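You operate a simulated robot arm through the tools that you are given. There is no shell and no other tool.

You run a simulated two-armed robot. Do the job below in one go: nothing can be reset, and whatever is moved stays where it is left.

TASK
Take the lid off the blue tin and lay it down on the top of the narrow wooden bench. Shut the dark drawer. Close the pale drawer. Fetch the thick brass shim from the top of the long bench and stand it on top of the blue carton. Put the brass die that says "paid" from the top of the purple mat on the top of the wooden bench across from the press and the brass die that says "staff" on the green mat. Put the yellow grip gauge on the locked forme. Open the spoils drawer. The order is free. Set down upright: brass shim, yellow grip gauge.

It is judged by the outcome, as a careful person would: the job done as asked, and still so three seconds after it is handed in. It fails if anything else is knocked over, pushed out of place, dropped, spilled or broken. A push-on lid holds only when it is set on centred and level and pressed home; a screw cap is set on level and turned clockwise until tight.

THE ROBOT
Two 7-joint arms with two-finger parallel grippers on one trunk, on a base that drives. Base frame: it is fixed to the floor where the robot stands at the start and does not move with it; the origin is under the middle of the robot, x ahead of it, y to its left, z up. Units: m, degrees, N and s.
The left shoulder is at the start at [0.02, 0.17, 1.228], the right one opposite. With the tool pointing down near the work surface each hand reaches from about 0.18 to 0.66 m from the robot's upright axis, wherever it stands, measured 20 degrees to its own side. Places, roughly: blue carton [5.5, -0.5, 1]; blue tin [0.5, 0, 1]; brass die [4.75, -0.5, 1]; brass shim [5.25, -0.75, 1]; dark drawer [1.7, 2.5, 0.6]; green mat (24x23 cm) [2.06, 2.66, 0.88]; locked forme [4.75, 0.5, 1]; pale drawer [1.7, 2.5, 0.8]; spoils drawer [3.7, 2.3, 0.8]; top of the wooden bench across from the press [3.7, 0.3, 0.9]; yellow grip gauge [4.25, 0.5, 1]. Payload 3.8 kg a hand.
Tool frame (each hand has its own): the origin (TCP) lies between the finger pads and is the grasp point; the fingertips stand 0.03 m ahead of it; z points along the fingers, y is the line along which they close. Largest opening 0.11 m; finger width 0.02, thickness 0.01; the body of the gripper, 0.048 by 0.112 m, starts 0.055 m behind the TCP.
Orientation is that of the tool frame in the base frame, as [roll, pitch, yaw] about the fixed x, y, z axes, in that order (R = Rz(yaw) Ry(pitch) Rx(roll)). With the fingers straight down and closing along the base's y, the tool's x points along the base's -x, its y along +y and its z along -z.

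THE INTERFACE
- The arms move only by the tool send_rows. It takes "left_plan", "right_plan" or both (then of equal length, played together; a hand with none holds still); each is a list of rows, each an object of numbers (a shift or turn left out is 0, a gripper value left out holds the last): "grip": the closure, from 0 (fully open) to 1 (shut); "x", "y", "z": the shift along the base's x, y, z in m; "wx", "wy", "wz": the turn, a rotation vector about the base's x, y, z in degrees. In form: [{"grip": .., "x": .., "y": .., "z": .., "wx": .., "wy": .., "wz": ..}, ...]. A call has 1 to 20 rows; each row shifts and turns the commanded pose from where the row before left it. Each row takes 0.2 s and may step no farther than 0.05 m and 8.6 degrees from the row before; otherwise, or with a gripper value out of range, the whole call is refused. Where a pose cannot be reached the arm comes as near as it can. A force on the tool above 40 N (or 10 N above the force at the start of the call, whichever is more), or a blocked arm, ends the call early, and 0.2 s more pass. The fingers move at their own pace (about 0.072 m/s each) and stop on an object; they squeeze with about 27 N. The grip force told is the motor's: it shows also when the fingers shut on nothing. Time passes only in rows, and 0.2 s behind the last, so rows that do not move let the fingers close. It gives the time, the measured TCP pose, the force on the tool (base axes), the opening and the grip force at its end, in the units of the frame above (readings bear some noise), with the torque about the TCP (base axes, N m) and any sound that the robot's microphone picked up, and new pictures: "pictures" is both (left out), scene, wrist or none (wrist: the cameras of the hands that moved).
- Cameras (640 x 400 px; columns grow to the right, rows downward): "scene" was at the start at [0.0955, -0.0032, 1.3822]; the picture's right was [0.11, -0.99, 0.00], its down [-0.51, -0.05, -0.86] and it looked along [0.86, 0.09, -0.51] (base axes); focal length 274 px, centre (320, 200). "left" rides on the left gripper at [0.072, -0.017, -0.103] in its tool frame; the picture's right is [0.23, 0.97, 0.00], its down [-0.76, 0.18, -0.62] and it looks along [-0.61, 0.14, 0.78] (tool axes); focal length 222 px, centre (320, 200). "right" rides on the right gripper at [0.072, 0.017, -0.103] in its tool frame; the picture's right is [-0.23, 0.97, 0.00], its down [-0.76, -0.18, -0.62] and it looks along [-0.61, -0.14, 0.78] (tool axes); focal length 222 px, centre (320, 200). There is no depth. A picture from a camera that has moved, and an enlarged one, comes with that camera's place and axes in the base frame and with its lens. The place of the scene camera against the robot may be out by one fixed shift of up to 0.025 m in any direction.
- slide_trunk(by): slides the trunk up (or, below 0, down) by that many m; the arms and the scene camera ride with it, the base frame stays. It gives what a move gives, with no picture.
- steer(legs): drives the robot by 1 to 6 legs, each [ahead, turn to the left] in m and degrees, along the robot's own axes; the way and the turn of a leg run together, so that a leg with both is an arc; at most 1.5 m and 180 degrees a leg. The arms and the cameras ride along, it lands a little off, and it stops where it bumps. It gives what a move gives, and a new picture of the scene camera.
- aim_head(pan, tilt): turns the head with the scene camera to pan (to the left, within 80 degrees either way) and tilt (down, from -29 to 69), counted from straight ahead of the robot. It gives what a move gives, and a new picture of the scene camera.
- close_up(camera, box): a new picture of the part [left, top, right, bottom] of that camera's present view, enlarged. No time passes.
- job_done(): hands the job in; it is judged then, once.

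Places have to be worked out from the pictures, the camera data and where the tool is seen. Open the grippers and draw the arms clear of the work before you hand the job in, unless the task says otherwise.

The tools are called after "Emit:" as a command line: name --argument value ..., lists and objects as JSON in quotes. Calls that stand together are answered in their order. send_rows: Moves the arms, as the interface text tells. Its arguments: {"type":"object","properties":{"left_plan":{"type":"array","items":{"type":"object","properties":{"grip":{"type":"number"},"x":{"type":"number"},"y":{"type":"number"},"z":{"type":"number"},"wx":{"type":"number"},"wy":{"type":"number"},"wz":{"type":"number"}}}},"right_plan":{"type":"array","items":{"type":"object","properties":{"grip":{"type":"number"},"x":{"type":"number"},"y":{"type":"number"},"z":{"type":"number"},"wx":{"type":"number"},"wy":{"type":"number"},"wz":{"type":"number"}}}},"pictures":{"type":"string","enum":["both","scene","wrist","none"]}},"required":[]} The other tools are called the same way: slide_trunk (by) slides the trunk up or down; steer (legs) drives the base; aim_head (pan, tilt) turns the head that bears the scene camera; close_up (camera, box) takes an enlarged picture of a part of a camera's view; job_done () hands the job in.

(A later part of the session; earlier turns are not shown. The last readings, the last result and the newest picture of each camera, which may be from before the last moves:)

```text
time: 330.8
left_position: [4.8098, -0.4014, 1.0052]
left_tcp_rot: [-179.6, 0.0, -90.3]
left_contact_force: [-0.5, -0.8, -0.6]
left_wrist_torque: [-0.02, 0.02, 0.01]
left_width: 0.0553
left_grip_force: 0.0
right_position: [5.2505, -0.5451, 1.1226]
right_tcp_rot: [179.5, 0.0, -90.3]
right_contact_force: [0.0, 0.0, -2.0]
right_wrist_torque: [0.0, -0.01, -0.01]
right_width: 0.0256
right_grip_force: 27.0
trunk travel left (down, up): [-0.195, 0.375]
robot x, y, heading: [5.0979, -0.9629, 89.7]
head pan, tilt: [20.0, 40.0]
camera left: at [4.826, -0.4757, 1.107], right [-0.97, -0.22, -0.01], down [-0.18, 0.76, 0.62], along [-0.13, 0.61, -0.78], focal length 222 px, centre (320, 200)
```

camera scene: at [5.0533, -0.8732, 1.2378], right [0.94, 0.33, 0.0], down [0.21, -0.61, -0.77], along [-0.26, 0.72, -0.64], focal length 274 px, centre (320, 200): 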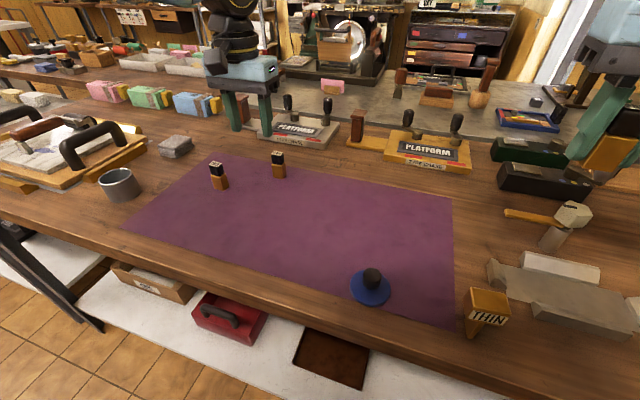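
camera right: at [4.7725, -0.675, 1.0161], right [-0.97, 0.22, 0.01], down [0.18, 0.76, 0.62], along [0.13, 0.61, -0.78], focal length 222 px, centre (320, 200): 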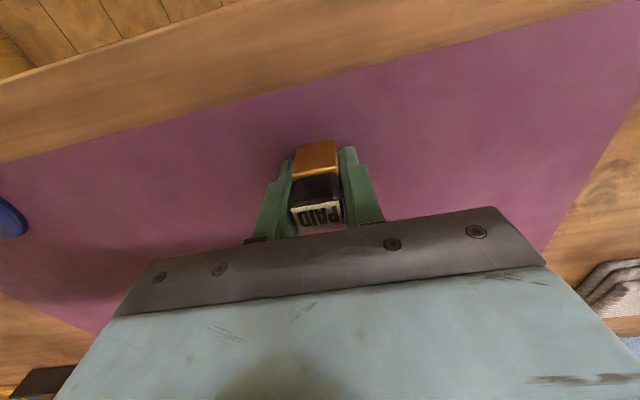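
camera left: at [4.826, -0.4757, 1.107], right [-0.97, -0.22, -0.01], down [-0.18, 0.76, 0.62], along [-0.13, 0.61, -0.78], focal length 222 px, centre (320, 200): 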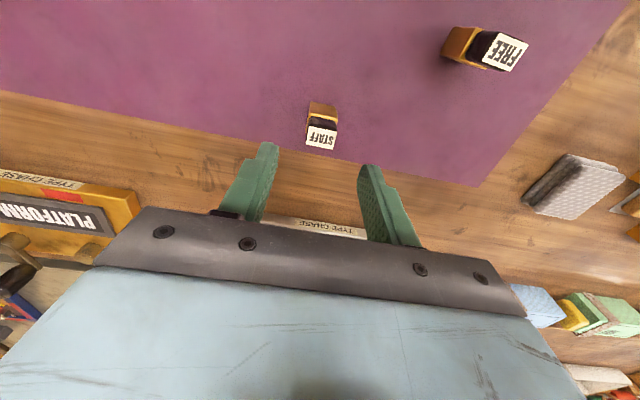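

Reached. I descend.

Emit:
send_rows --left_plan '[{"y": -0.002, "z": -0.03}, {"z": -0.03}, {"z": -0.032}]' --pictures "wrist"

```text
time: 331.6
left_position: [4.8087, -0.4078, 0.9132]
left_tcp_rot: [-179.4, 0.1, -90.3]
left_contact_force: [0.9, -0.2, 0.4]
left_wrist_torque: [0.05, 0.04, 0.01]
left_width: 0.0547
left_grip_force: 0.0
right_position: [5.2494, -0.5449, 1.1231]
right_tcp_rot: [179.4, 0.1, -90.4]
right_contact_force: [0.0, 0.4, -2.4]
right_wrist_torque: [0.0, 0.01, 0.0]
right_width: 0.0256
right_grip_force: 27.0
trunk travel left (down, up): [-0.195, 0.375]
robot x, y, heading: [5.097, -0.9621, 89.1]
head pan, tilt: [20.0, 40.0]
camera left: at [4.8254, -0.4807, 1.0152], right [-0.97, -0.22, -0.01], down [-0.18, 0.76, 0.62], along [-0.13, 0.61, -0.78], focal length 222 px, centre (320, 200)
```

left: 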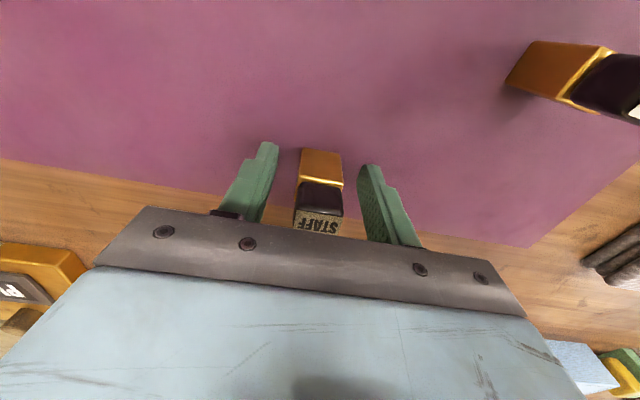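

STAFF is between the fingers. I close, then lift.

Emit:
send_rows --left_plan '[{"grip": 1}, {"grip": 1}, {"grip": 1}, {"grip": 1}, {"z": 0.03}, {"z": 0.04}, {"z": 0.04}, {"z": 0.04}]' --pictures "both"

```text
time: 333.4
left_position: [4.8089, -0.4049, 1.0643]
left_tcp_rot: [-179.6, 0.0, -90.5]
left_contact_force: [-0.7, 0.2, -0.8]
left_wrist_torque: [0.0, 0.0, -0.02]
left_width: 0.0257
left_grip_force: 27.1
right_position: [5.2506, -0.5453, 1.1231]
right_tcp_rot: [179.5, 0.0, -90.3]
right_contact_force: [0.0, 0.5, -2.4]
right_wrist_torque: [0.0, 0.01, 0.0]
right_width: 0.0256
right_grip_force: 27.2
trunk travel left (down, up): [-0.195, 0.375]
robot x, y, heading: [5.0966, -0.9585, 89.6]
head pan, tilt: [20.0, 40.0]
camera scene: at [5.0532, -0.8733, 1.2378], right [0.94, 0.33, 0.0], down [0.21, -0.61, -0.77], along [-0.26, 0.72, -0.64], focal length 274 px, centre (320, 200)
camera left: at [4.8259, -0.4791, 1.1661], right [-0.98, -0.22, -0.01], down [-0.18, 0.76, 0.62], along [-0.13, 0.61, -0.78], focal length 222 px, centre (320, 200)
```

scene: 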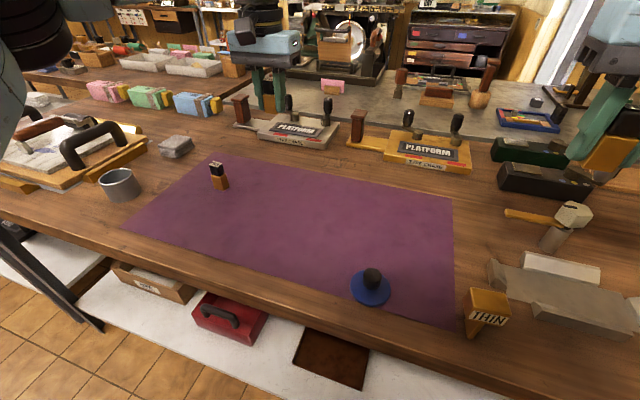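
left: 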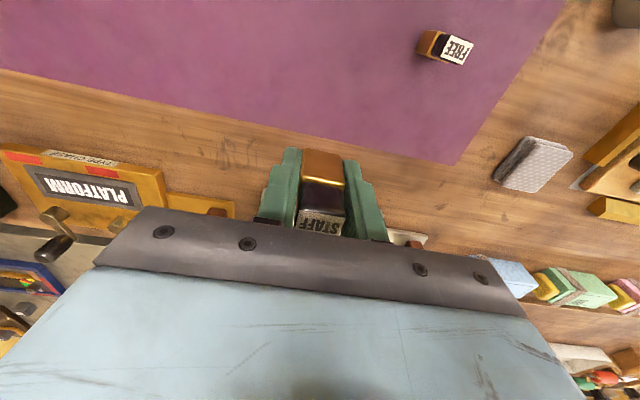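

Both dies are in hand. I raise the trunk again, back away and drive out of the aisle to the passage.

Emit:
slide_trunk --by 0.13

Emit:
steer --legs '[[-0.55, 0], [0, 90.5], [1.45, 0], [1.4, 0]]'

```text
time: 334.9
left_position: [4.8105, -0.4048, 1.1933]
left_tcp_rot: [-179.6, -0.1, -90.3]
left_contact_force: [-0.1, 0.2, -1.7]
left_wrist_torque: [0.01, -0.01, 0.07]
left_width: 0.026
left_grip_force: 27.3
right_position: [5.2502, -0.5448, 1.2537]
right_tcp_rot: [179.5, 0.0, -90.3]
right_contact_force: [0.0, 0.3, -1.1]
right_wrist_torque: [0.01, 0.01, 0.0]
right_width: 0.0256
right_grip_force: 27.2
trunk travel left (down, up): [-0.325, 0.245]
robot x, y, heading: [5.097, -0.9629, 89.6]
head pan, tilt: [20.0, 40.0]
```

```text
time: 355.4
left_position: [1.685, -1.8153, 1.1929]
left_tcp_rot: [-179.6, 0.0, -0.2]
left_contact_force: [0.4, 0.3, -1.0]
left_wrist_torque: [0.01, -0.04, 0.0]
left_width: 0.0256
left_grip_force: 26.9
right_position: [1.8235, -1.3748, 1.2525]
right_tcp_rot: [179.5, 0.1, 0.0]
right_contact_force: [-0.2, 0.4, -1.6]
right_wrist_torque: [-0.01, -0.01, 0.01]
right_width: 0.0257
right_grip_force: 26.4
trunk travel left (down, up): [-0.325, 0.245]
robot x, y, heading: [2.2406, -1.5255, 179.8]
head pan, tilt: [20.0, 40.0]
camera scene: at [2.1238, -1.5684, 1.3678], right [-0.34, 0.94, 0.0], down [0.61, 0.22, -0.77], along [-0.72, -0.26, -0.64], focal length 274 px, centre (320, 200)
```

scene: 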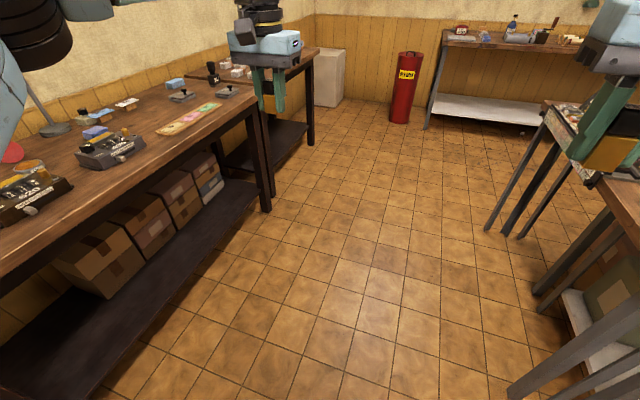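

I turn into the passage, go up to y≈0.3, and face the wooden bench across from the press.

Emit:
steer --legs '[[0, -89.8], [1.45, 0], [0.35, 0], [0, -90]]'

Emit:
aim_head --pan 0 --tilt 28

```text
time: 372.1
left_position: [2.7925, 0.5677, 1.1924]
left_tcp_rot: [-179.6, 0.0, -179.9]
left_contact_force: [0.4, 0.8, -0.7]
left_wrist_torque: [0.01, 0.04, 0.02]
left_width: 0.0257
left_grip_force: 26.5
right_position: [2.6579, 0.1263, 1.2528]
right_tcp_rot: [179.5, 0.0, -179.9]
right_contact_force: [0.1, 0.3, -1.8]
right_wrist_torque: [-0.01, 0.0, -0.02]
right_width: 0.0256
right_grip_force: 26.6
trunk travel left (down, up): [-0.325, 0.245]
robot x, y, heading: [2.2399, 0.2771, 0.1]
head pan, tilt: [20.0, 40.0]
camera scene: at [2.3259, 0.2921, 1.3678], right [0.34, -0.94, 0.0], down [-0.6, -0.22, -0.77], along [0.72, 0.26, -0.64], focal length 274 px, centre (320, 200)
```

scene: 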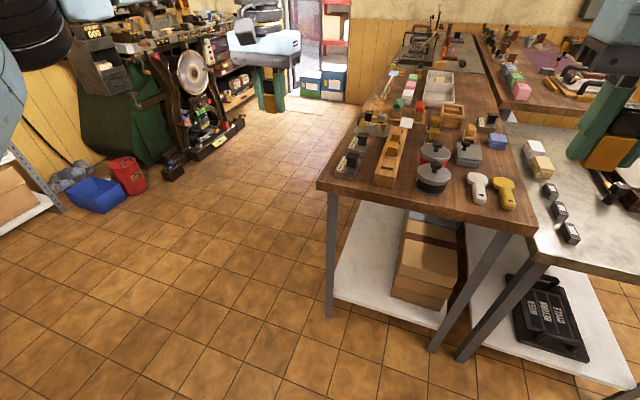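

```text
time: 372.9
left_position: [2.7939, 0.5666, 1.1936]
left_tcp_rot: [-179.6, 0.0, -179.7]
left_contact_force: [-0.7, 0.3, -0.5]
left_wrist_torque: [0.03, 0.01, 0.01]
left_width: 0.0257
left_grip_force: 26.5
right_position: [2.6596, 0.1243, 1.2532]
right_tcp_rot: [179.6, 0.0, -179.9]
right_contact_force: [-0.6, -0.4, -1.0]
right_wrist_torque: [0.0, 0.0, 0.03]
right_width: 0.0258
right_grip_force: 27.2
trunk travel left (down, up): [-0.325, 0.245]
robot x, y, heading: [2.2397, 0.2742, -0.3]
head pan, tilt: [0.0, 28.0]
camera scene: at [2.3373, 0.2634, 1.3863], right [0.0, -1.0, 0.0], down [-0.47, 0.0, -0.88], along [0.88, 0.0, -0.47], focal length 274 px, centre (320, 200)
```

scene: 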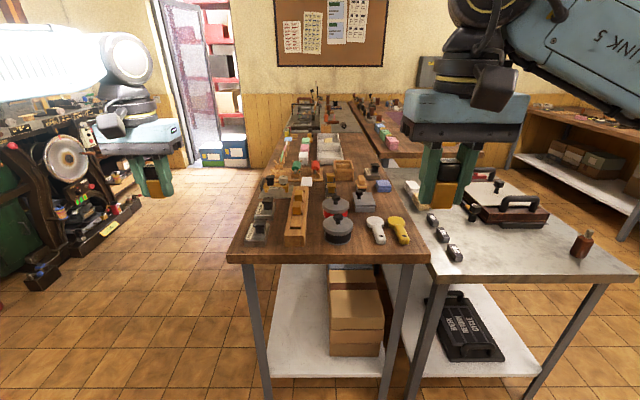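

I zoom on the bench top to find a free spot for PAID.

Emit:
close_up --camera "scene" --box '[210, 120, 450, 270]'

```text
2.67 times, centred on (330, 195) of scene
camera zoom: at [2.3373, 0.2634, 1.3863], right [0.0, -1.0, 0.0], down [-0.47, 0.0, -0.88], along [0.88, 0.0, -0.47], focal length 730 px, centre (293, 213)
```

zoom: 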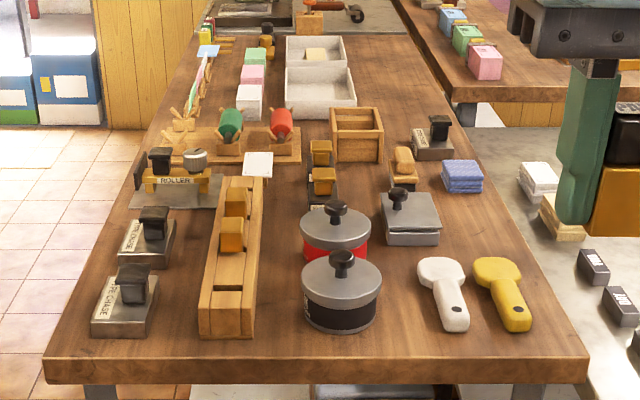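

There is a clear patch at the bench's right side around (3.22, 0.02), between the grey box, blue pad and the paddles. I drive 0.4 m closer and bring PAID over it.

Emit:
steer --legs '[[0.38, 0]]'

Emit:
aim_head --pan -10 --tilt 45

Emit:
close_up --camera "scene" --box '[240, 100, 420, 220]'

```text
time: 375.3
left_position: [3.1723, 0.5681, 1.1925]
left_tcp_rot: [-179.6, 0.0, -179.8]
left_contact_force: [0.3, 0.4, -2.1]
left_wrist_torque: [-0.01, 0.0, -0.01]
left_width: 0.0255
left_grip_force: 27.4
right_position: [3.0371, 0.1252, 1.2526]
right_tcp_rot: [179.5, 0.0, -179.8]
right_contact_force: [0.7, -0.2, -1.9]
right_wrist_torque: [0.01, 0.02, -0.01]
right_width: 0.0257
right_grip_force: 27.2
trunk travel left (down, up): [-0.325, 0.245]
robot x, y, heading: [2.6199, 0.2758, 0.1]
head pan, tilt: [0.0, 28.0]
camera scene: at [2.7151, 0.2635, 1.3863], right [0.0, -1.0, 0.0], down [-0.47, 0.0, -0.88], along [0.88, 0.0, -0.47], focal length 274 px, centre (320, 200)
```

scene: 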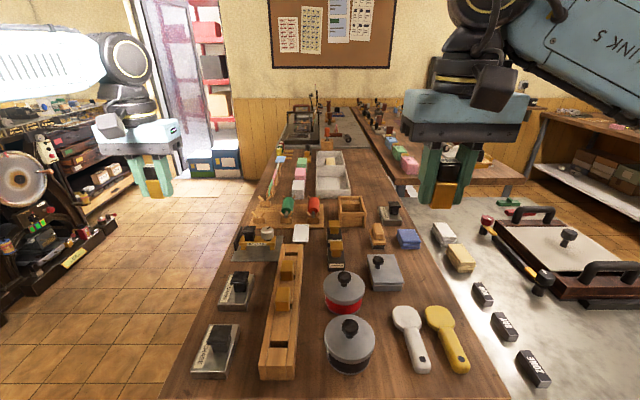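

```text
time: 376.1
left_position: [3.1714, 0.5686, 1.1937]
left_tcp_rot: [-179.6, 0.1, -179.9]
left_contact_force: [0.2, 0.6, -1.5]
left_wrist_torque: [-0.01, -0.01, 0.03]
left_width: 0.0258
left_grip_force: 27.1
right_position: [3.0361, 0.1255, 1.2527]
right_tcp_rot: [179.5, 0.0, -179.8]
right_contact_force: [-0.4, 0.0, -2.3]
right_wrist_torque: [0.04, 0.0, 0.01]
right_width: 0.0258
right_grip_force: 26.3
trunk travel left (down, up): [-0.325, 0.245]
robot x, y, heading: [2.6181, 0.2744, 0.2]
head pan, tilt: [-10.0, 45.0]
camera scene: at [2.7033, 0.2494, 1.3606], right [-0.17, -0.98, 0.0], down [-0.7, 0.12, -0.71], along [0.7, -0.12, -0.71], focal length 274 px, centre (320, 200)
```

scene: 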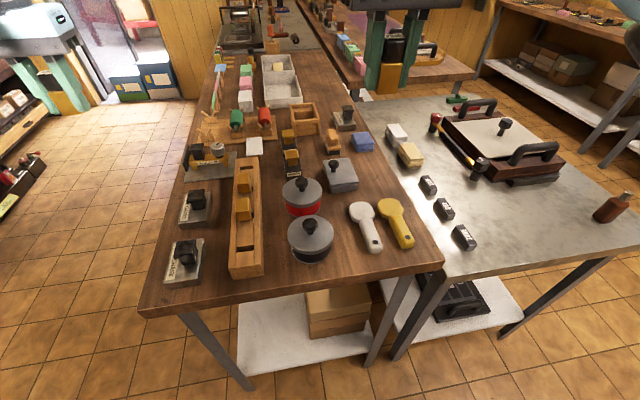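

```text
3.33 times, centred on (330, 160) of scene
camera zoom: at [2.7033, 0.2494, 1.3606], right [-0.17, -0.98, 0.0], down [-0.7, 0.12, -0.71], along [0.7, -0.12, -0.71], focal length 912 px, centre (287, 333)
```

zoom: 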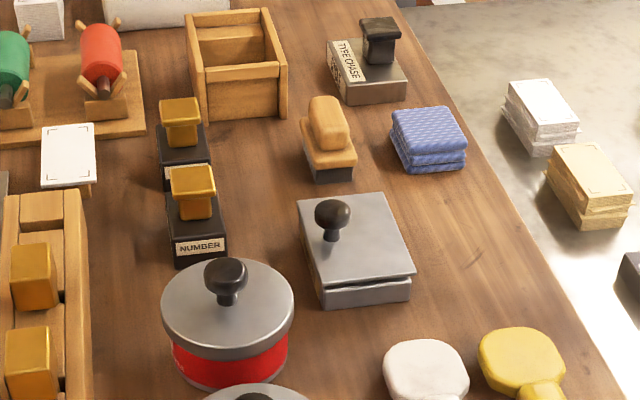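

Spot chosen at (3.24, 0.03). I nudge the base 5 cm closer and move the right hand there.

Emit:
steer --legs '[[0.05, 0]]'

Emit:
send_rows --right_plan '[{"x": 0.03, "y": -0.025, "z": -0.01}, {"x": 0.03, "y": -0.025, "z": -0.02}, {"x": 0.03, "y": -0.025, "z": -0.02}, {"x": 0.035, "y": -0.02, "z": -0.02}, {"x": 0.03, "z": -0.03}, {"z": -0.04}, {"z": -0.04}]' --pictures "both"

```text
time: 377.1
left_position: [3.2218, 0.5681, 1.1919]
left_tcp_rot: [-179.7, 0.1, -179.7]
left_contact_force: [0.7, 0.0, -2.6]
left_wrist_torque: [-0.01, 0.06, 0.01]
left_width: 0.0259
left_grip_force: 27.1
right_position: [3.0861, 0.1267, 1.2528]
right_tcp_rot: [179.5, -0.1, -179.6]
right_contact_force: [0.2, -0.7, -1.4]
right_wrist_torque: [0.01, 0.04, -0.03]
right_width: 0.0257
right_grip_force: 27.0
trunk travel left (down, up): [-0.325, 0.245]
robot x, y, heading: [2.6647, 0.2738, 0.1]
head pan, tilt: [-10.0, 45.0]
camera scene: at [2.7549, 0.2495, 1.3604], right [-0.17, -0.98, 0.0], down [-0.7, 0.12, -0.71], along [0.7, -0.12, -0.71], focal length 274 px, centre (320, 200)
```

scene: 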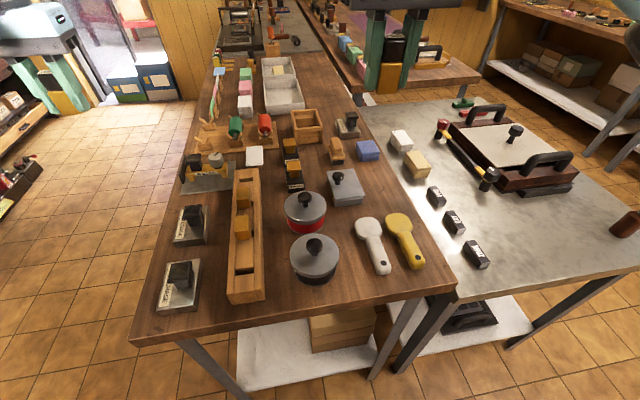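

```text
time: 378.7
left_position: [3.2192, 0.5688, 1.1926]
left_tcp_rot: [-179.5, 0.1, -179.8]
left_contact_force: [0.2, 0.7, -2.4]
left_wrist_torque: [0.02, -0.01, 0.01]
left_width: 0.0257
left_grip_force: 26.9
right_position: [3.24, 0.0318, 1.0728]
right_tcp_rot: [179.6, 0.1, -179.7]
right_contact_force: [-0.1, -0.2, -1.7]
right_wrist_torque: [0.01, -0.05, 0.04]
right_width: 0.026
right_grip_force: 26.9
trunk travel left (down, up): [-0.325, 0.245]
robot x, y, heading: [2.6689, 0.2772, 0.2]
head pan, tilt: [-10.0, 45.0]
camera scene: at [2.7537, 0.2496, 1.3605], right [-0.17, -0.98, 0.0], down [-0.7, 0.12, -0.71], along [0.7, -0.12, -0.71], focal length 274 px, centre (320, 200)
camera right: at [3.1663, 0.0475, 1.1758], right [0.22, 0.97, 0.01], down [0.76, -0.18, 0.62], along [0.61, -0.13, -0.78], focal length 222 px, centre (320, 200)
```

scene: 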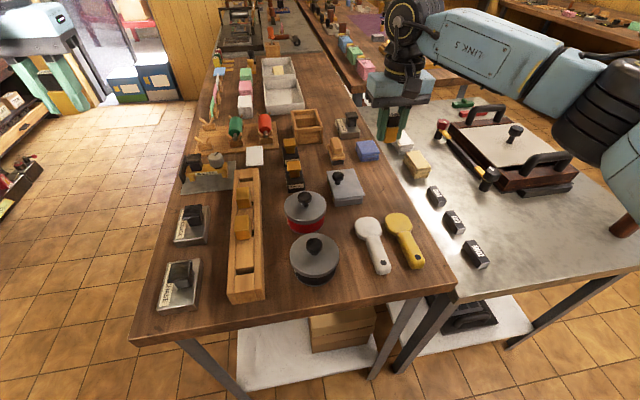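
right: 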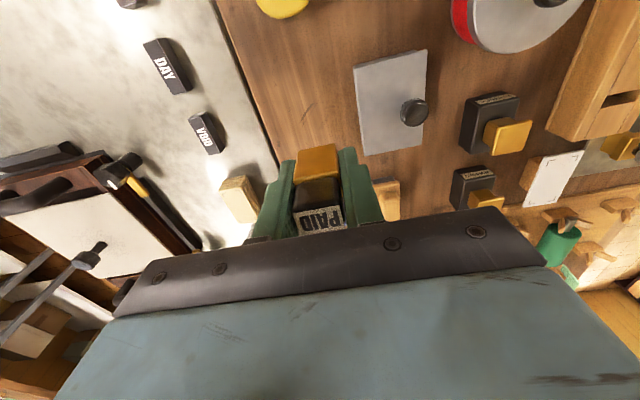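

Good: clear of the grey box and the edge. I shift 1 cm away from the box and lower.

Emit:
send_rows --right_plan '[{"y": -0.01, "z": -0.035}, {"z": -0.035}, {"z": -0.03}, {"z": -0.01}, {"z": -0.004}, {"z": -0.004}, {"z": -0.004}]' --pictures "wrist"

Emit:
close_up --camera "scene" --box '[320, 90, 460, 200]'

```text
time: 380.3
left_position: [3.2203, 0.5681, 1.1934]
left_tcp_rot: [-179.6, 0.0, -179.9]
left_contact_force: [-0.4, 0.4, -1.8]
left_wrist_torque: [-0.01, 0.0, -0.01]
left_width: 0.0257
left_grip_force: 26.9
right_position: [3.241, 0.022, 0.9506]
right_tcp_rot: [179.5, 0.0, -179.6]
right_contact_force: [-1.2, -0.4, -1.5]
right_wrist_torque: [0.0, -0.02, 0.03]
right_width: 0.0258
right_grip_force: 27.1
trunk travel left (down, up): [-0.325, 0.245]
robot x, y, heading: [2.6676, 0.2731, 0.1]
head pan, tilt: [-10.0, 45.0]
camera right: at [3.1661, 0.0367, 1.0538], right [0.22, 0.97, 0.01], down [0.76, -0.18, 0.62], along [0.61, -0.13, -0.78], focal length 222 px, centre (320, 200)
```

right: 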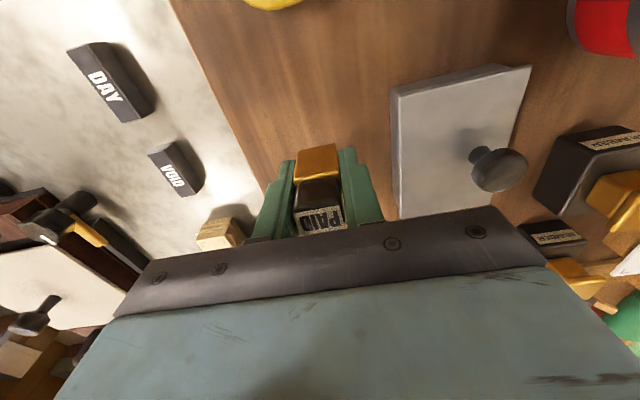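

```text
3.64 times, centred on (390, 145) of scene
camera zoom: at [2.7532, 0.2494, 1.3605], right [-0.17, -0.98, 0.0], down [-0.7, 0.12, -0.71], along [0.7, -0.12, -0.71], focal length 996 px, centre (66, 400)
```

zoom: 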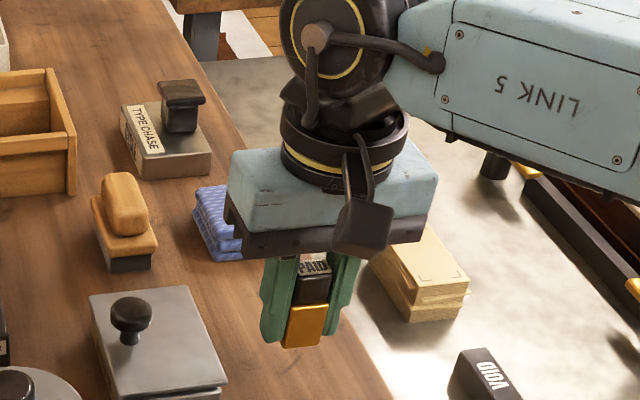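

Die bottom is at about 0.911. Continue down gently.

Emit:
send_rows --right_plan '[{"z": -0.006}, {"z": -0.004}, {"z": -0.003}, {"z": -0.003}]' --pictures "none"

Emit:
close_up --camera "scene" --box '[350, 130, 440, 200]'

```text
time: 381.3
left_position: [3.2208, 0.5679, 1.1932]
left_tcp_rot: [-179.6, 0.1, -179.8]
left_contact_force: [0.6, 0.2, -1.5]
left_wrist_torque: [-0.02, 0.0, 0.02]
left_width: 0.0257
left_grip_force: 27.4
right_position: [3.2415, 0.0215, 0.9348]
right_tcp_rot: [179.6, 0.0, -179.7]
right_contact_force: [-1.0, 0.2, -1.2]
right_wrist_torque: [0.01, 0.0, -0.01]
right_width: 0.0257
right_grip_force: 26.8
trunk travel left (down, up): [-0.325, 0.245]
robot x, y, heading: [2.6671, 0.2769, 0.2]
head pan, tilt: [-10.0, 45.0]
```

```text
5.71 times, centred on (395, 165) of scene
camera zoom: at [2.7532, 0.2495, 1.3605], right [-0.17, -0.98, 0.0], down [-0.7, 0.12, -0.71], along [0.7, -0.12, -0.71], focal length 1564 px, centre (-109, 400)
```

zoom: 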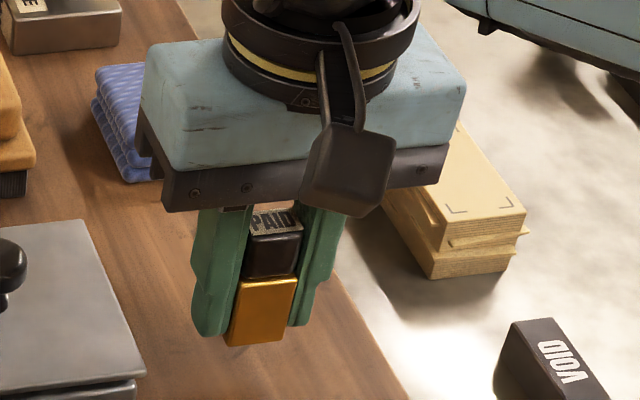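

Continue the descent in small steps.

Emit:
send_rows --right_plan '[{"z": -0.003}, {"z": -0.003}, {"z": -0.003}, {"z": -0.003}]' --pictures "none"

Emit:
close_up --camera "scene" --box '[350, 130, 440, 200]'

```text
time: 382.3
left_position: [3.2206, 0.5698, 1.1937]
left_tcp_rot: [-179.5, 0.0, -179.8]
left_contact_force: [-0.5, -0.4, -1.7]
left_wrist_torque: [0.01, 0.01, 0.02]
left_width: 0.0256
left_grip_force: 27.3
right_position: [3.2407, 0.0223, 0.9226]
right_tcp_rot: [179.5, -0.1, -179.6]
right_contact_force: [0.5, 1.1, -2.1]
right_wrist_torque: [-0.02, -0.02, -0.02]
right_width: 0.0257
right_grip_force: 27.2
trunk travel left (down, up): [-0.325, 0.245]
robot x, y, heading: [2.6683, 0.2762, -0.2]
head pan, tilt: [-10.0, 45.0]
```

```text
5.71 times, centred on (395, 165) of scene
camera zoom: at [2.7532, 0.2495, 1.3605], right [-0.17, -0.98, 0.0], down [-0.7, 0.12, -0.71], along [0.7, -0.12, -0.71], focal length 1564 px, centre (-109, 400)
```

zoom: 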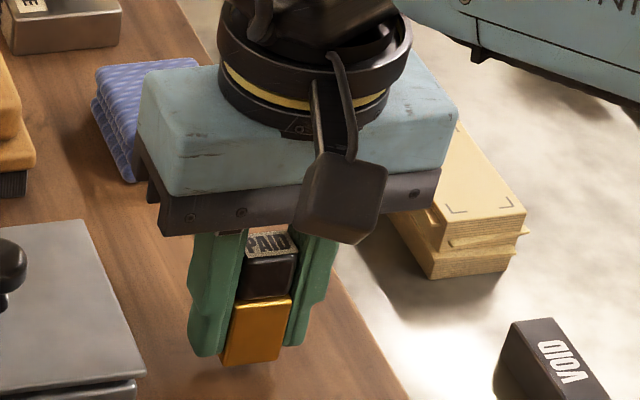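

Almost there; 2 mm steps.

Emit:
send_rows --right_plan '[{"z": -0.002}, {"z": -0.002}, {"z": -0.002}, {"z": -0.002}]' --pictures "none"

```text
time: 383.3
left_position: [3.2201, 0.5682, 1.193]
left_tcp_rot: [-179.6, 0.0, -179.8]
left_contact_force: [0.4, -0.5, -1.3]
left_wrist_torque: [0.01, 0.05, -0.03]
left_width: 0.0256
left_grip_force: 27.5
right_position: [3.2409, 0.0207, 0.9161]
right_tcp_rot: [179.5, -0.1, -179.9]
right_contact_force: [0.4, 0.0, -1.7]
right_wrist_torque: [0.0, -0.02, 0.01]
right_width: 0.0258
right_grip_force: 27.1
trunk travel left (down, up): [-0.325, 0.245]
robot x, y, heading: [2.6655, 0.2801, 0.3]
head pan, tilt: [-10.0, 45.0]
```

Not yet; continue.

Emit:
send_rows --right_plan '[{"z": -0.002}, {"z": -0.002}, {"z": -0.002}]' --pictures "none"

Emit:
close_up --camera "scene" --box '[350, 130, 440, 200]'

```text
time: 384.1
left_position: [3.2186, 0.5698, 1.1939]
left_tcp_rot: [-179.6, 0.1, -179.7]
left_contact_force: [0.5, -0.6, -1.4]
left_wrist_torque: [0.0, 0.04, 0.02]
left_width: 0.0257
left_grip_force: 26.7
right_position: [3.2398, 0.0224, 0.9134]
right_tcp_rot: [179.6, 0.4, -179.8]
right_contact_force: [-1.2, -1.6, 19.3]
right_wrist_torque: [-0.33, 0.22, -0.01]
right_width: 0.0256
right_grip_force: 26.6
trunk travel left (down, up): [-0.325, 0.245]
robot x, y, heading: [2.666, 0.2767, 0.2]
head pan, tilt: [-10.0, 45.0]
```

```text
5.71 times, centred on (395, 165) of scene
camera zoom: at [2.7512, 0.2501, 1.361], right [-0.17, -0.98, 0.0], down [-0.7, 0.12, -0.71], along [0.7, -0.12, -0.71], focal length 1564 px, centre (-109, 400)
```

zoom: 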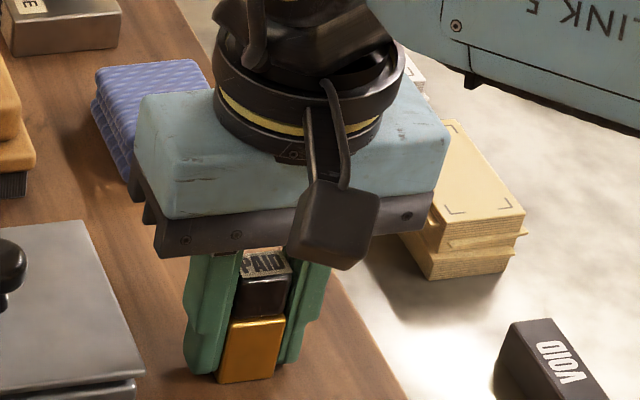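

Contact (bench top ≈0.874). I relieve slightly, release and lift.

Emit:
send_rows --right_plan '[{"z": 0.002}, {"grip": 0.62}, {"grip": 0.6}, {"grip": 0.6}, {"z": 0.02}, {"z": 0.04}, {"z": 0.05}, {"z": 0.05}, {"z": 0.05}]' --pictures "both"

Emit:
close_up --camera "scene" --box '[320, 110, 460, 220]'

```text
time: 386.1
left_position: [3.219, 0.5682, 1.1933]
left_tcp_rot: [-179.6, 0.2, -179.8]
left_contact_force: [-0.1, -0.1, -2.1]
left_wrist_torque: [-0.02, 0.01, 0.03]
left_width: 0.0258
left_grip_force: 26.6
right_position: [3.2397, 0.0216, 1.1213]
right_tcp_rot: [179.7, 0.0, -179.7]
right_contact_force: [-0.8, 0.1, -0.5]
right_wrist_torque: [-0.01, -0.01, -0.01]
right_width: 0.0438
right_grip_force: 0.0
trunk travel left (down, up): [-0.325, 0.245]
robot x, y, heading: [2.6723, 0.2759, -0.1]
head pan, tilt: [-10.0, 45.0]
camera scene: at [2.7526, 0.25, 1.3606], right [-0.17, -0.98, 0.0], down [-0.7, 0.12, -0.71], along [0.7, -0.12, -0.71], focal length 274 px, centre (320, 200)
camera right: at [3.166, 0.0367, 1.2249], right [0.22, 0.97, 0.01], down [0.76, -0.18, 0.62], along [0.61, -0.13, -0.78], focal length 222 px, centre (320, 200)
```

scene: 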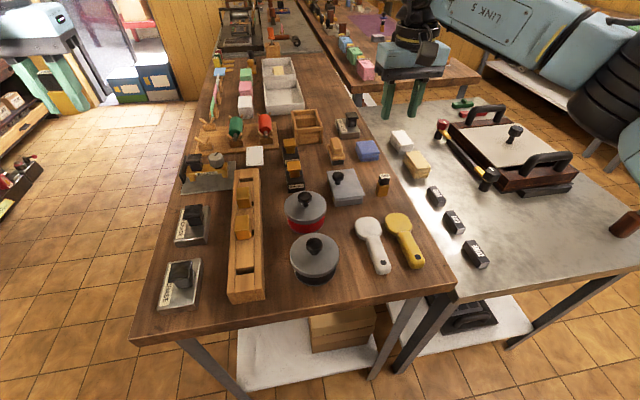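
right: 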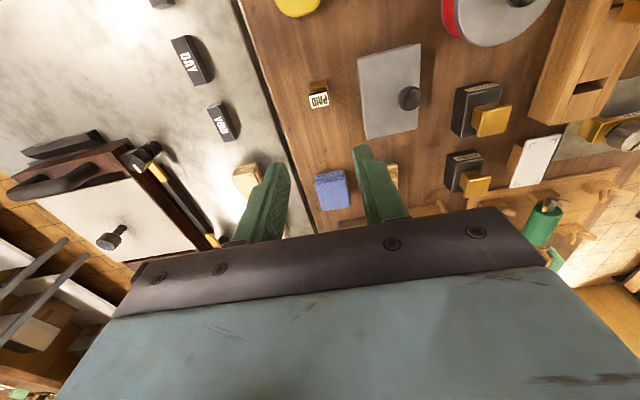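

```text
3.64 times, centred on (390, 165) of scene
camera zoom: at [2.7526, 0.25, 1.3606], right [-0.17, -0.98, 0.0], down [-0.7, 0.12, -0.71], along [0.7, -0.12, -0.71], focal length 996 px, centre (66, 327)
```

zoom: 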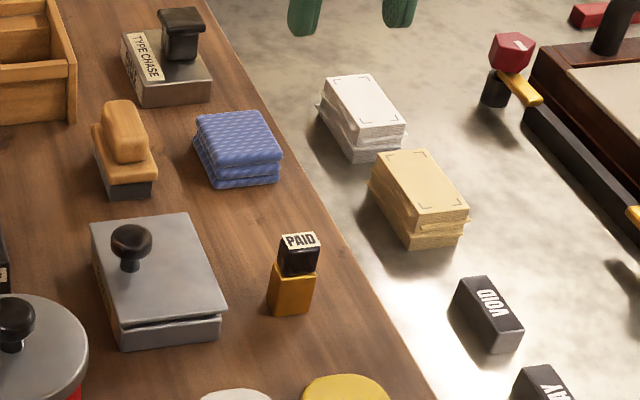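

PAID stands on the bench. I bring the right arm home and drive round to the left aisle for the gauge and forme.

Emit:
send_rows --right_plan '[{"x": -0.025, "y": 0.035, "z": 0.01}, {"x": -0.025, "y": 0.035, "z": 0.01}, {"x": -0.025, "y": 0.035, "z": 0.01}]' --pictures "none"

Emit:
steer --legs '[[-0.42, 0], [0, 90], [0.98, 0], [0, -90], [1.4, 0], [0.7, 0]]'

Emit:
aim_head --pan -70 --tilt 35

```text
time: 386.9
left_position: [3.2203, 0.5686, 1.1922]
left_tcp_rot: [-179.6, 0.2, -179.8]
left_contact_force: [-0.4, 0.0, -1.7]
left_wrist_torque: [-0.01, 0.0, 0.0]
left_width: 0.0257
left_grip_force: 27.4
right_position: [3.164, 0.1271, 1.1512]
right_tcp_rot: [179.6, 0.1, -179.8]
right_contact_force: [0.3, 0.3, -0.3]
right_wrist_torque: [0.0, -0.02, 0.0]
right_width: 0.0441
right_grip_force: 0.1
trunk travel left (down, up): [-0.325, 0.245]
robot x, y, heading: [2.6654, 0.2738, 0.1]
head pan, tilt: [-10.0, 45.0]
```

```text
time: 411.9
left_position: [4.9081, 1.5253, 1.1931]
left_tcp_rot: [-179.6, 0.1, 179.3]
left_contact_force: [1.2, -1.1, -1.1]
left_wrist_torque: [0.03, -0.02, 0.0]
left_width: 0.0255
left_grip_force: 27.3
right_position: [4.8468, 1.0827, 1.1504]
right_tcp_rot: [179.5, 0.0, 179.4]
right_contact_force: [0.3, -0.6, -0.6]
right_wrist_torque: [0.03, 0.01, -0.03]
right_width: 0.0442
right_grip_force: 0.1
trunk travel left (down, up): [-0.325, 0.245]
robot x, y, heading: [4.3541, 1.2389, -0.7]
head pan, tilt: [-10.0, 45.0]
camera scene: at [4.4368, 1.2132, 1.3605], right [-0.19, -0.98, 0.0], down [-0.69, 0.13, -0.71], along [0.69, -0.13, -0.71], focal length 274 px, centre (320, 200)
```

scene: 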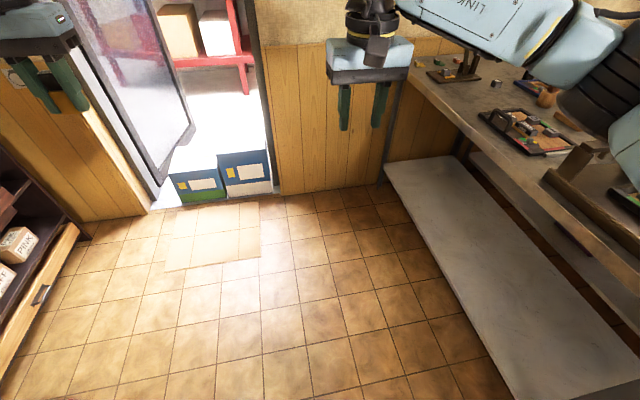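

```text
time: 413.2
left_position: [4.909, 1.5247, 1.1934]
left_tcp_rot: [-179.7, 0.1, 179.3]
left_contact_force: [0.5, -0.8, -1.1]
left_wrist_torque: [0.01, 0.01, 0.02]
left_width: 0.0255
left_grip_force: 26.7
right_position: [4.8459, 1.0826, 1.1507]
right_tcp_rot: [179.5, 0.2, 179.3]
right_contact_force: [-0.9, 0.1, -0.4]
right_wrist_torque: [0.01, -0.03, -0.01]
right_width: 0.044
right_grip_force: 0.2
trunk travel left (down, up): [-0.325, 0.245]
robot x, y, heading: [4.3506, 1.2422, -0.7]
head pan, tilt: [-70.0, 35.0]
camera scene: at [4.3855, 1.1454, 1.3754], right [-0.94, -0.33, 0.0], down [-0.19, 0.54, -0.82], along [0.27, -0.77, -0.57], focal length 274 px, centre (320, 200)
```

scene: 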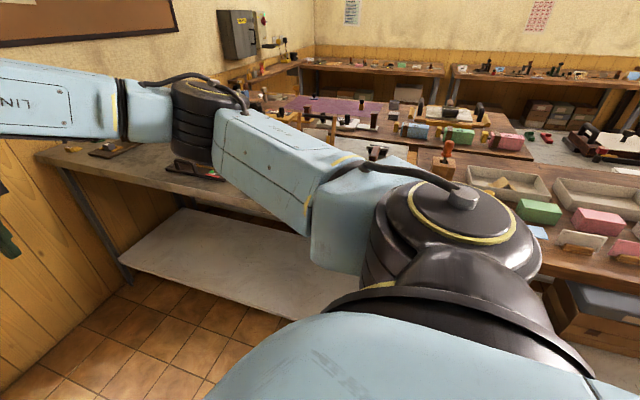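

I turn right to face this bench.

Emit:
steer --legs '[[0, -89.3]]'

Emit:
aim_head --pan 0 --tilt 32

Emit:
close_up --camera "scene" --box '[160, 120, 480, 300]'

```text
time: 417.4
left_position: [4.6328, 0.683, 1.1931]
left_tcp_rot: [-179.6, 0.1, 89.4]
left_contact_force: [-1.2, 1.2, -1.6]
left_wrist_torque: [0.01, 0.0, 0.0]
left_width: 0.0258
left_grip_force: 26.0
right_position: [4.1923, 0.7459, 1.1509]
right_tcp_rot: [179.5, 0.1, 89.4]
right_contact_force: [0.9, 0.2, 0.6]
right_wrist_torque: [-0.02, -0.03, -0.01]
right_width: 0.0437
right_grip_force: 0.3
trunk travel left (down, up): [-0.325, 0.245]
robot x, y, heading: [4.3489, 1.2401, -90.8]
head pan, tilt: [-70.0, 35.0]
camera scene: at [4.2518, 1.1787, 1.3754], right [-0.33, 0.94, 0.0], down [0.54, 0.19, -0.82], along [-0.77, -0.27, -0.57], focal length 274 px, centre (320, 200)
```

scene: 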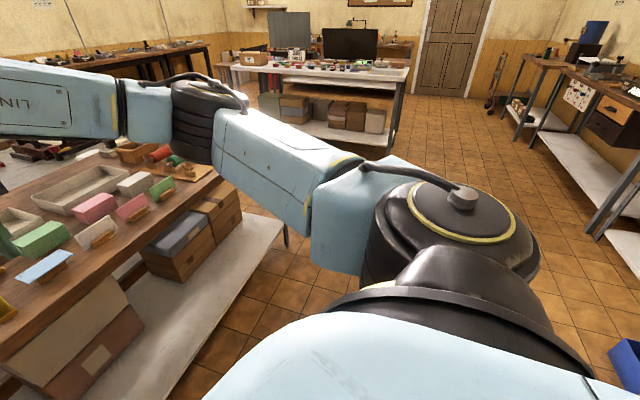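

```text
time: 418.8
left_position: [4.6334, 0.6839, 1.1936]
left_tcp_rot: [-179.6, 0.2, 89.4]
left_contact_force: [0.2, 0.1, -1.3]
left_wrist_torque: [-0.01, -0.02, 0.0]
left_width: 0.0258
left_grip_force: 26.8
right_position: [4.1925, 0.7447, 1.1514]
right_tcp_rot: [179.5, 0.0, 89.4]
right_contact_force: [0.4, -0.2, 0.0]
right_wrist_torque: [0.01, -0.01, -0.01]
right_width: 0.0441
right_grip_force: 0.1
trunk travel left (down, up): [-0.325, 0.245]
robot x, y, heading: [4.3496, 1.2418, -90.8]
head pan, tilt: [0.0, 32.0]
camera scene: at [4.3339, 1.1181, 1.38], right [-1.0, 0.01, 0.0], down [0.01, 0.53, -0.85], along [-0.01, -0.85, -0.53], focal length 274 px, centre (320, 200)
```

scene: 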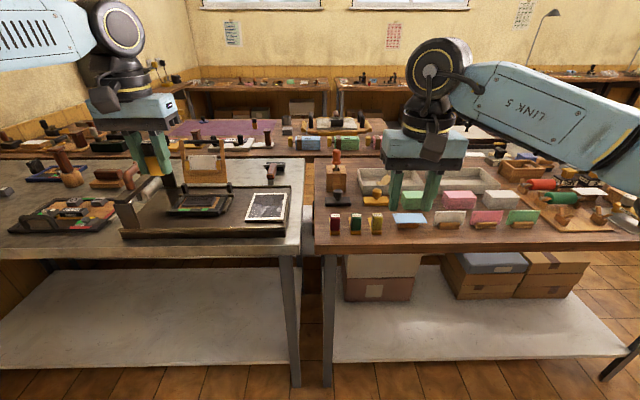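

```text
2.00 times, centred on (320, 210) of scene
camera zoom: at [4.3339, 1.1181, 1.38], right [-1.0, 0.01, 0.0], down [0.01, 0.53, -0.85], along [-0.01, -0.85, -0.53], focal length 548 px, centre (320, 180)
```

zoom: 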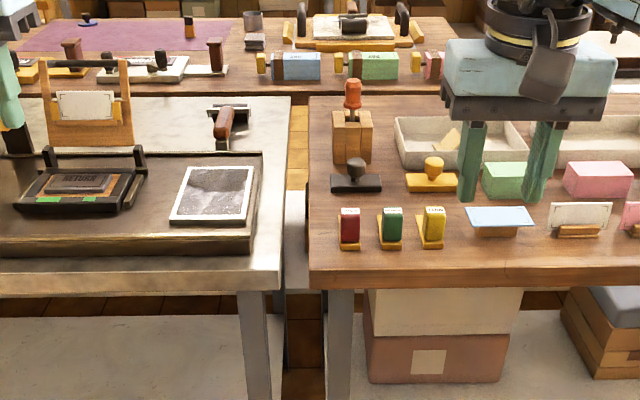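

The yellow gauge is the third of a red/green/yellow trio near the bench corner. I zoom in on the formes on the grey bench.

Emit:
close_up --camera "scene" --box '[110, 140, 310, 260]'

Emit:
close_up --camera "scene" --box '[0, 140, 130, 250]'

Emit:
close_up --camera "scene" --box '[315, 190, 405, 245]'

```text
3.20 times, centred on (210, 200) of scene
camera zoom: at [4.3339, 1.1181, 1.38], right [-1.0, 0.01, 0.0], down [0.01, 0.53, -0.85], along [-0.01, -0.85, -0.53], focal length 876 px, centre (672, 200)
```

zoom: 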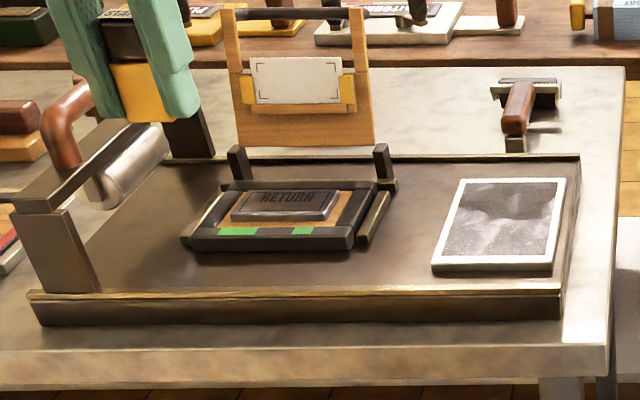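

```text
3.64 times, centred on (65, 195) of scene
camera zoom: at [4.3339, 1.1181, 1.38], right [-1.0, 0.01, 0.0], down [0.01, 0.53, -0.85], along [-0.01, -0.85, -0.53], focal length 996 px, centre (1247, 218)
```

zoom: 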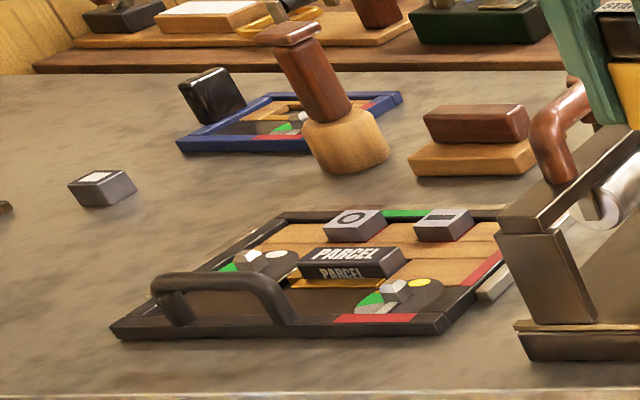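

```text
7.11 times, centred on (360, 218) of scene
camera zoom: at [4.3339, 1.1181, 1.38], right [-1.0, 0.01, 0.0], down [0.01, 0.53, -0.85], along [-0.01, -0.85, -0.53], focal length 1947 px, centre (36, 76)
```

zoom: 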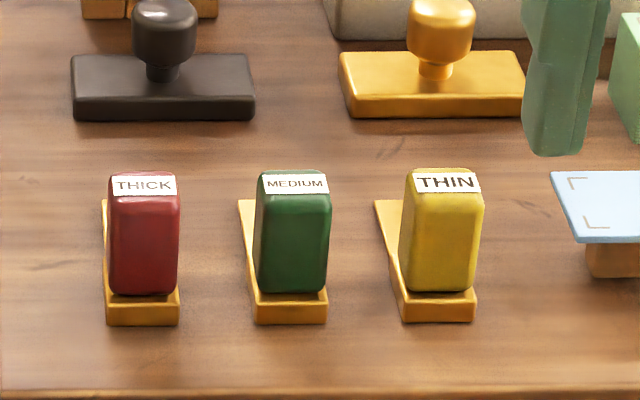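

The "RETURN" forme (black chase, green quoin marks, at ≈(4.72,0.40)) is the locked one at the stated place. The yellow gauge (labelled THIN) is at ≈(4.176,0.50). I come 0.19 m closer for the gauge.

Emit:
steer --legs '[[0.19, 0.8]]'

Emit:
aim_head --pan 0 --tilt 45

Emit:
close_up --camera "scene" --box '[310, 150, 470, 260]'

```text
time: 420.4
left_position: [4.6401, 0.498, 1.1937]
left_tcp_rot: [-179.6, 0.0, 90.1]
left_contact_force: [0.1, 0.5, -1.8]
left_wrist_torque: [0.02, -0.02, 0.0]
left_width: 0.0256
left_grip_force: 27.1
right_position: [4.1978, 0.554, 1.1521]
right_tcp_rot: [179.5, 0.0, 90.2]
right_contact_force: [0.4, 0.0, 0.2]
right_wrist_torque: [0.03, 0.01, -0.03]
right_width: 0.0441
right_grip_force: 0.0
trunk travel left (down, up): [-0.325, 0.245]
robot x, y, heading: [4.3476, 1.051, -90.2]
head pan, tilt: [0.0, 32.0]
camera scene: at [4.334, 0.9278, 1.38], right [-1.0, 0.0, 0.0], down [0.0, 0.53, -0.85], along [0.0, -0.85, -0.53], focal length 274 px, centre (320, 200)
```

scene: 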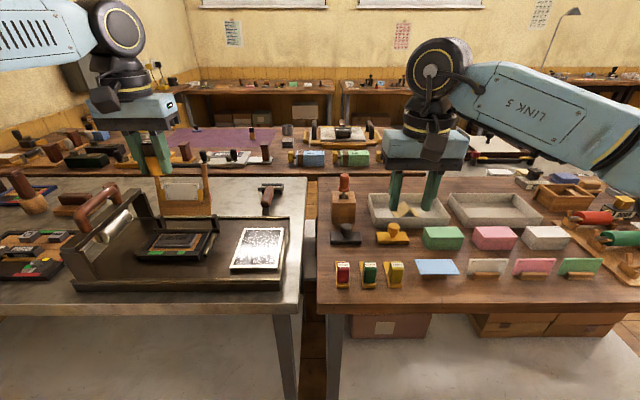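

```text
time: 421.1
left_position: [4.6409, 0.4987, 1.1933]
left_tcp_rot: [-179.6, 0.1, 90.1]
left_contact_force: [0.3, -0.7, -1.3]
left_wrist_torque: [-0.01, -0.01, 0.02]
left_width: 0.0256
left_grip_force: 27.1
right_position: [4.1982, 0.5547, 1.151]
right_tcp_rot: [179.5, 0.2, 90.2]
right_contact_force: [0.1, 0.0, 0.8]
right_wrist_torque: [0.02, 0.01, 0.03]
right_width: 0.0441
right_grip_force: 0.1
trunk travel left (down, up): [-0.325, 0.245]
robot x, y, heading: [4.3512, 1.0491, -90.1]
head pan, tilt: [0.0, 45.0]
camera scene: at [4.334, 0.9372, 1.3606], right [-1.0, 0.0, 0.0], down [0.0, 0.71, -0.71], along [0.0, -0.71, -0.71], focal length 274 px, centre (320, 200)
```

scene: 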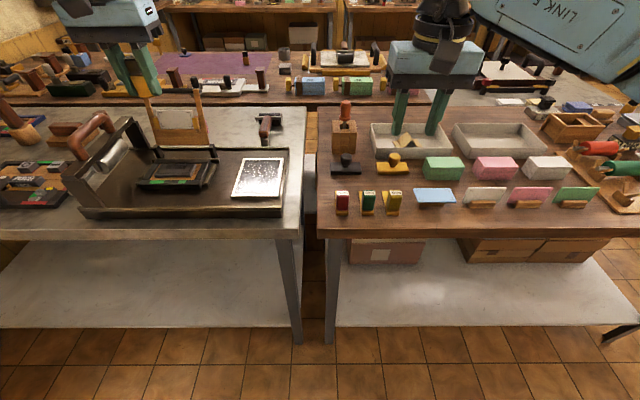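

```text
3.64 times, centred on (390, 205) of scene
camera zoom: at [4.334, 0.9372, 1.3606], right [-1.0, 0.0, 0.0], down [0.0, 0.71, -0.71], along [0.0, -0.71, -0.71], focal length 996 px, centre (66, 182)
```

zoom: 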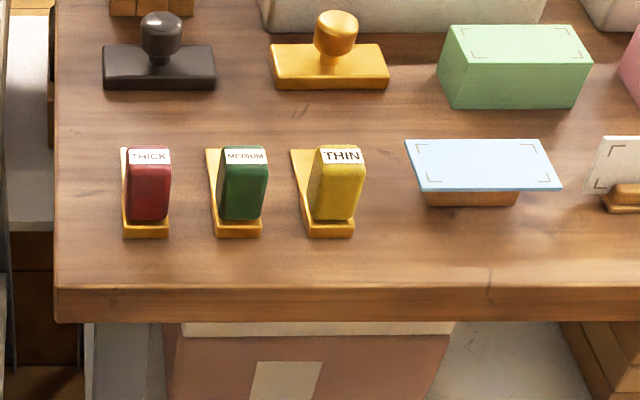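

Gauge: x 4.161–4.193, yellow block y≈0.495–0.513, top z≈0.932. I move the right hand over it and look.

Emit:
send_rows --right_plan '[{"grip": 0.54, "x": -0.011, "y": -0.026}, {"x": -0.011, "y": -0.026}, {"z": -0.04}, {"z": -0.04}, {"z": -0.04}]' --pictures "wrist"

Emit:
close_up --camera "right" --box '[200, 60, 440, 210]'

```text
time: 422.3
left_position: [4.6409, 0.4984, 1.193]
left_tcp_rot: [-179.6, 0.0, 90.1]
left_contact_force: [-0.4, -0.2, -1.2]
left_wrist_torque: [0.05, 0.0, 0.02]
left_width: 0.0258
left_grip_force: 26.7
right_position: [4.1743, 0.502, 1.0303]
right_tcp_rot: [179.5, 0.1, 90.1]
right_contact_force: [-0.5, -0.5, -0.1]
right_wrist_torque: [-0.05, -0.05, -0.03]
right_width: 0.0506
right_grip_force: 0.0
trunk travel left (down, up): [-0.325, 0.245]
robot x, y, heading: [4.3496, 1.0521, -90.0]
head pan, tilt: [0.0, 45.0]
camera right: at [4.1903, 0.5746, 1.1342], right [0.97, -0.22, 0.01], down [-0.18, -0.76, 0.62], along [-0.13, -0.61, -0.78], focal length 222 px, centre (320, 200)
```

right: 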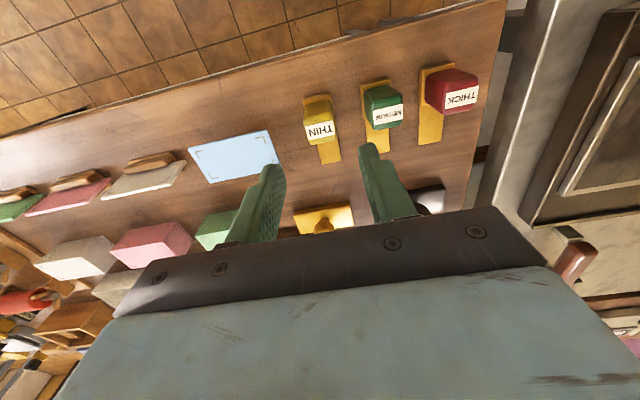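

```text
2.67 times, centred on (320, 135) of right
camera zoom: at [4.1903, 0.5746, 1.1342], right [0.97, -0.22, 0.01], down [-0.18, -0.76, 0.62], along [-0.13, -0.61, -0.78], focal length 592 px, centre (320, 373)
```

zoom: 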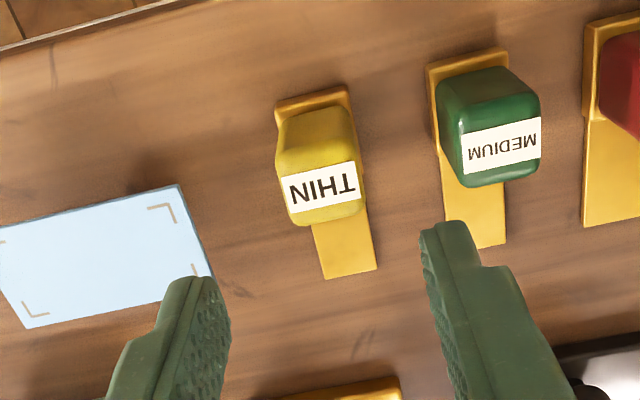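

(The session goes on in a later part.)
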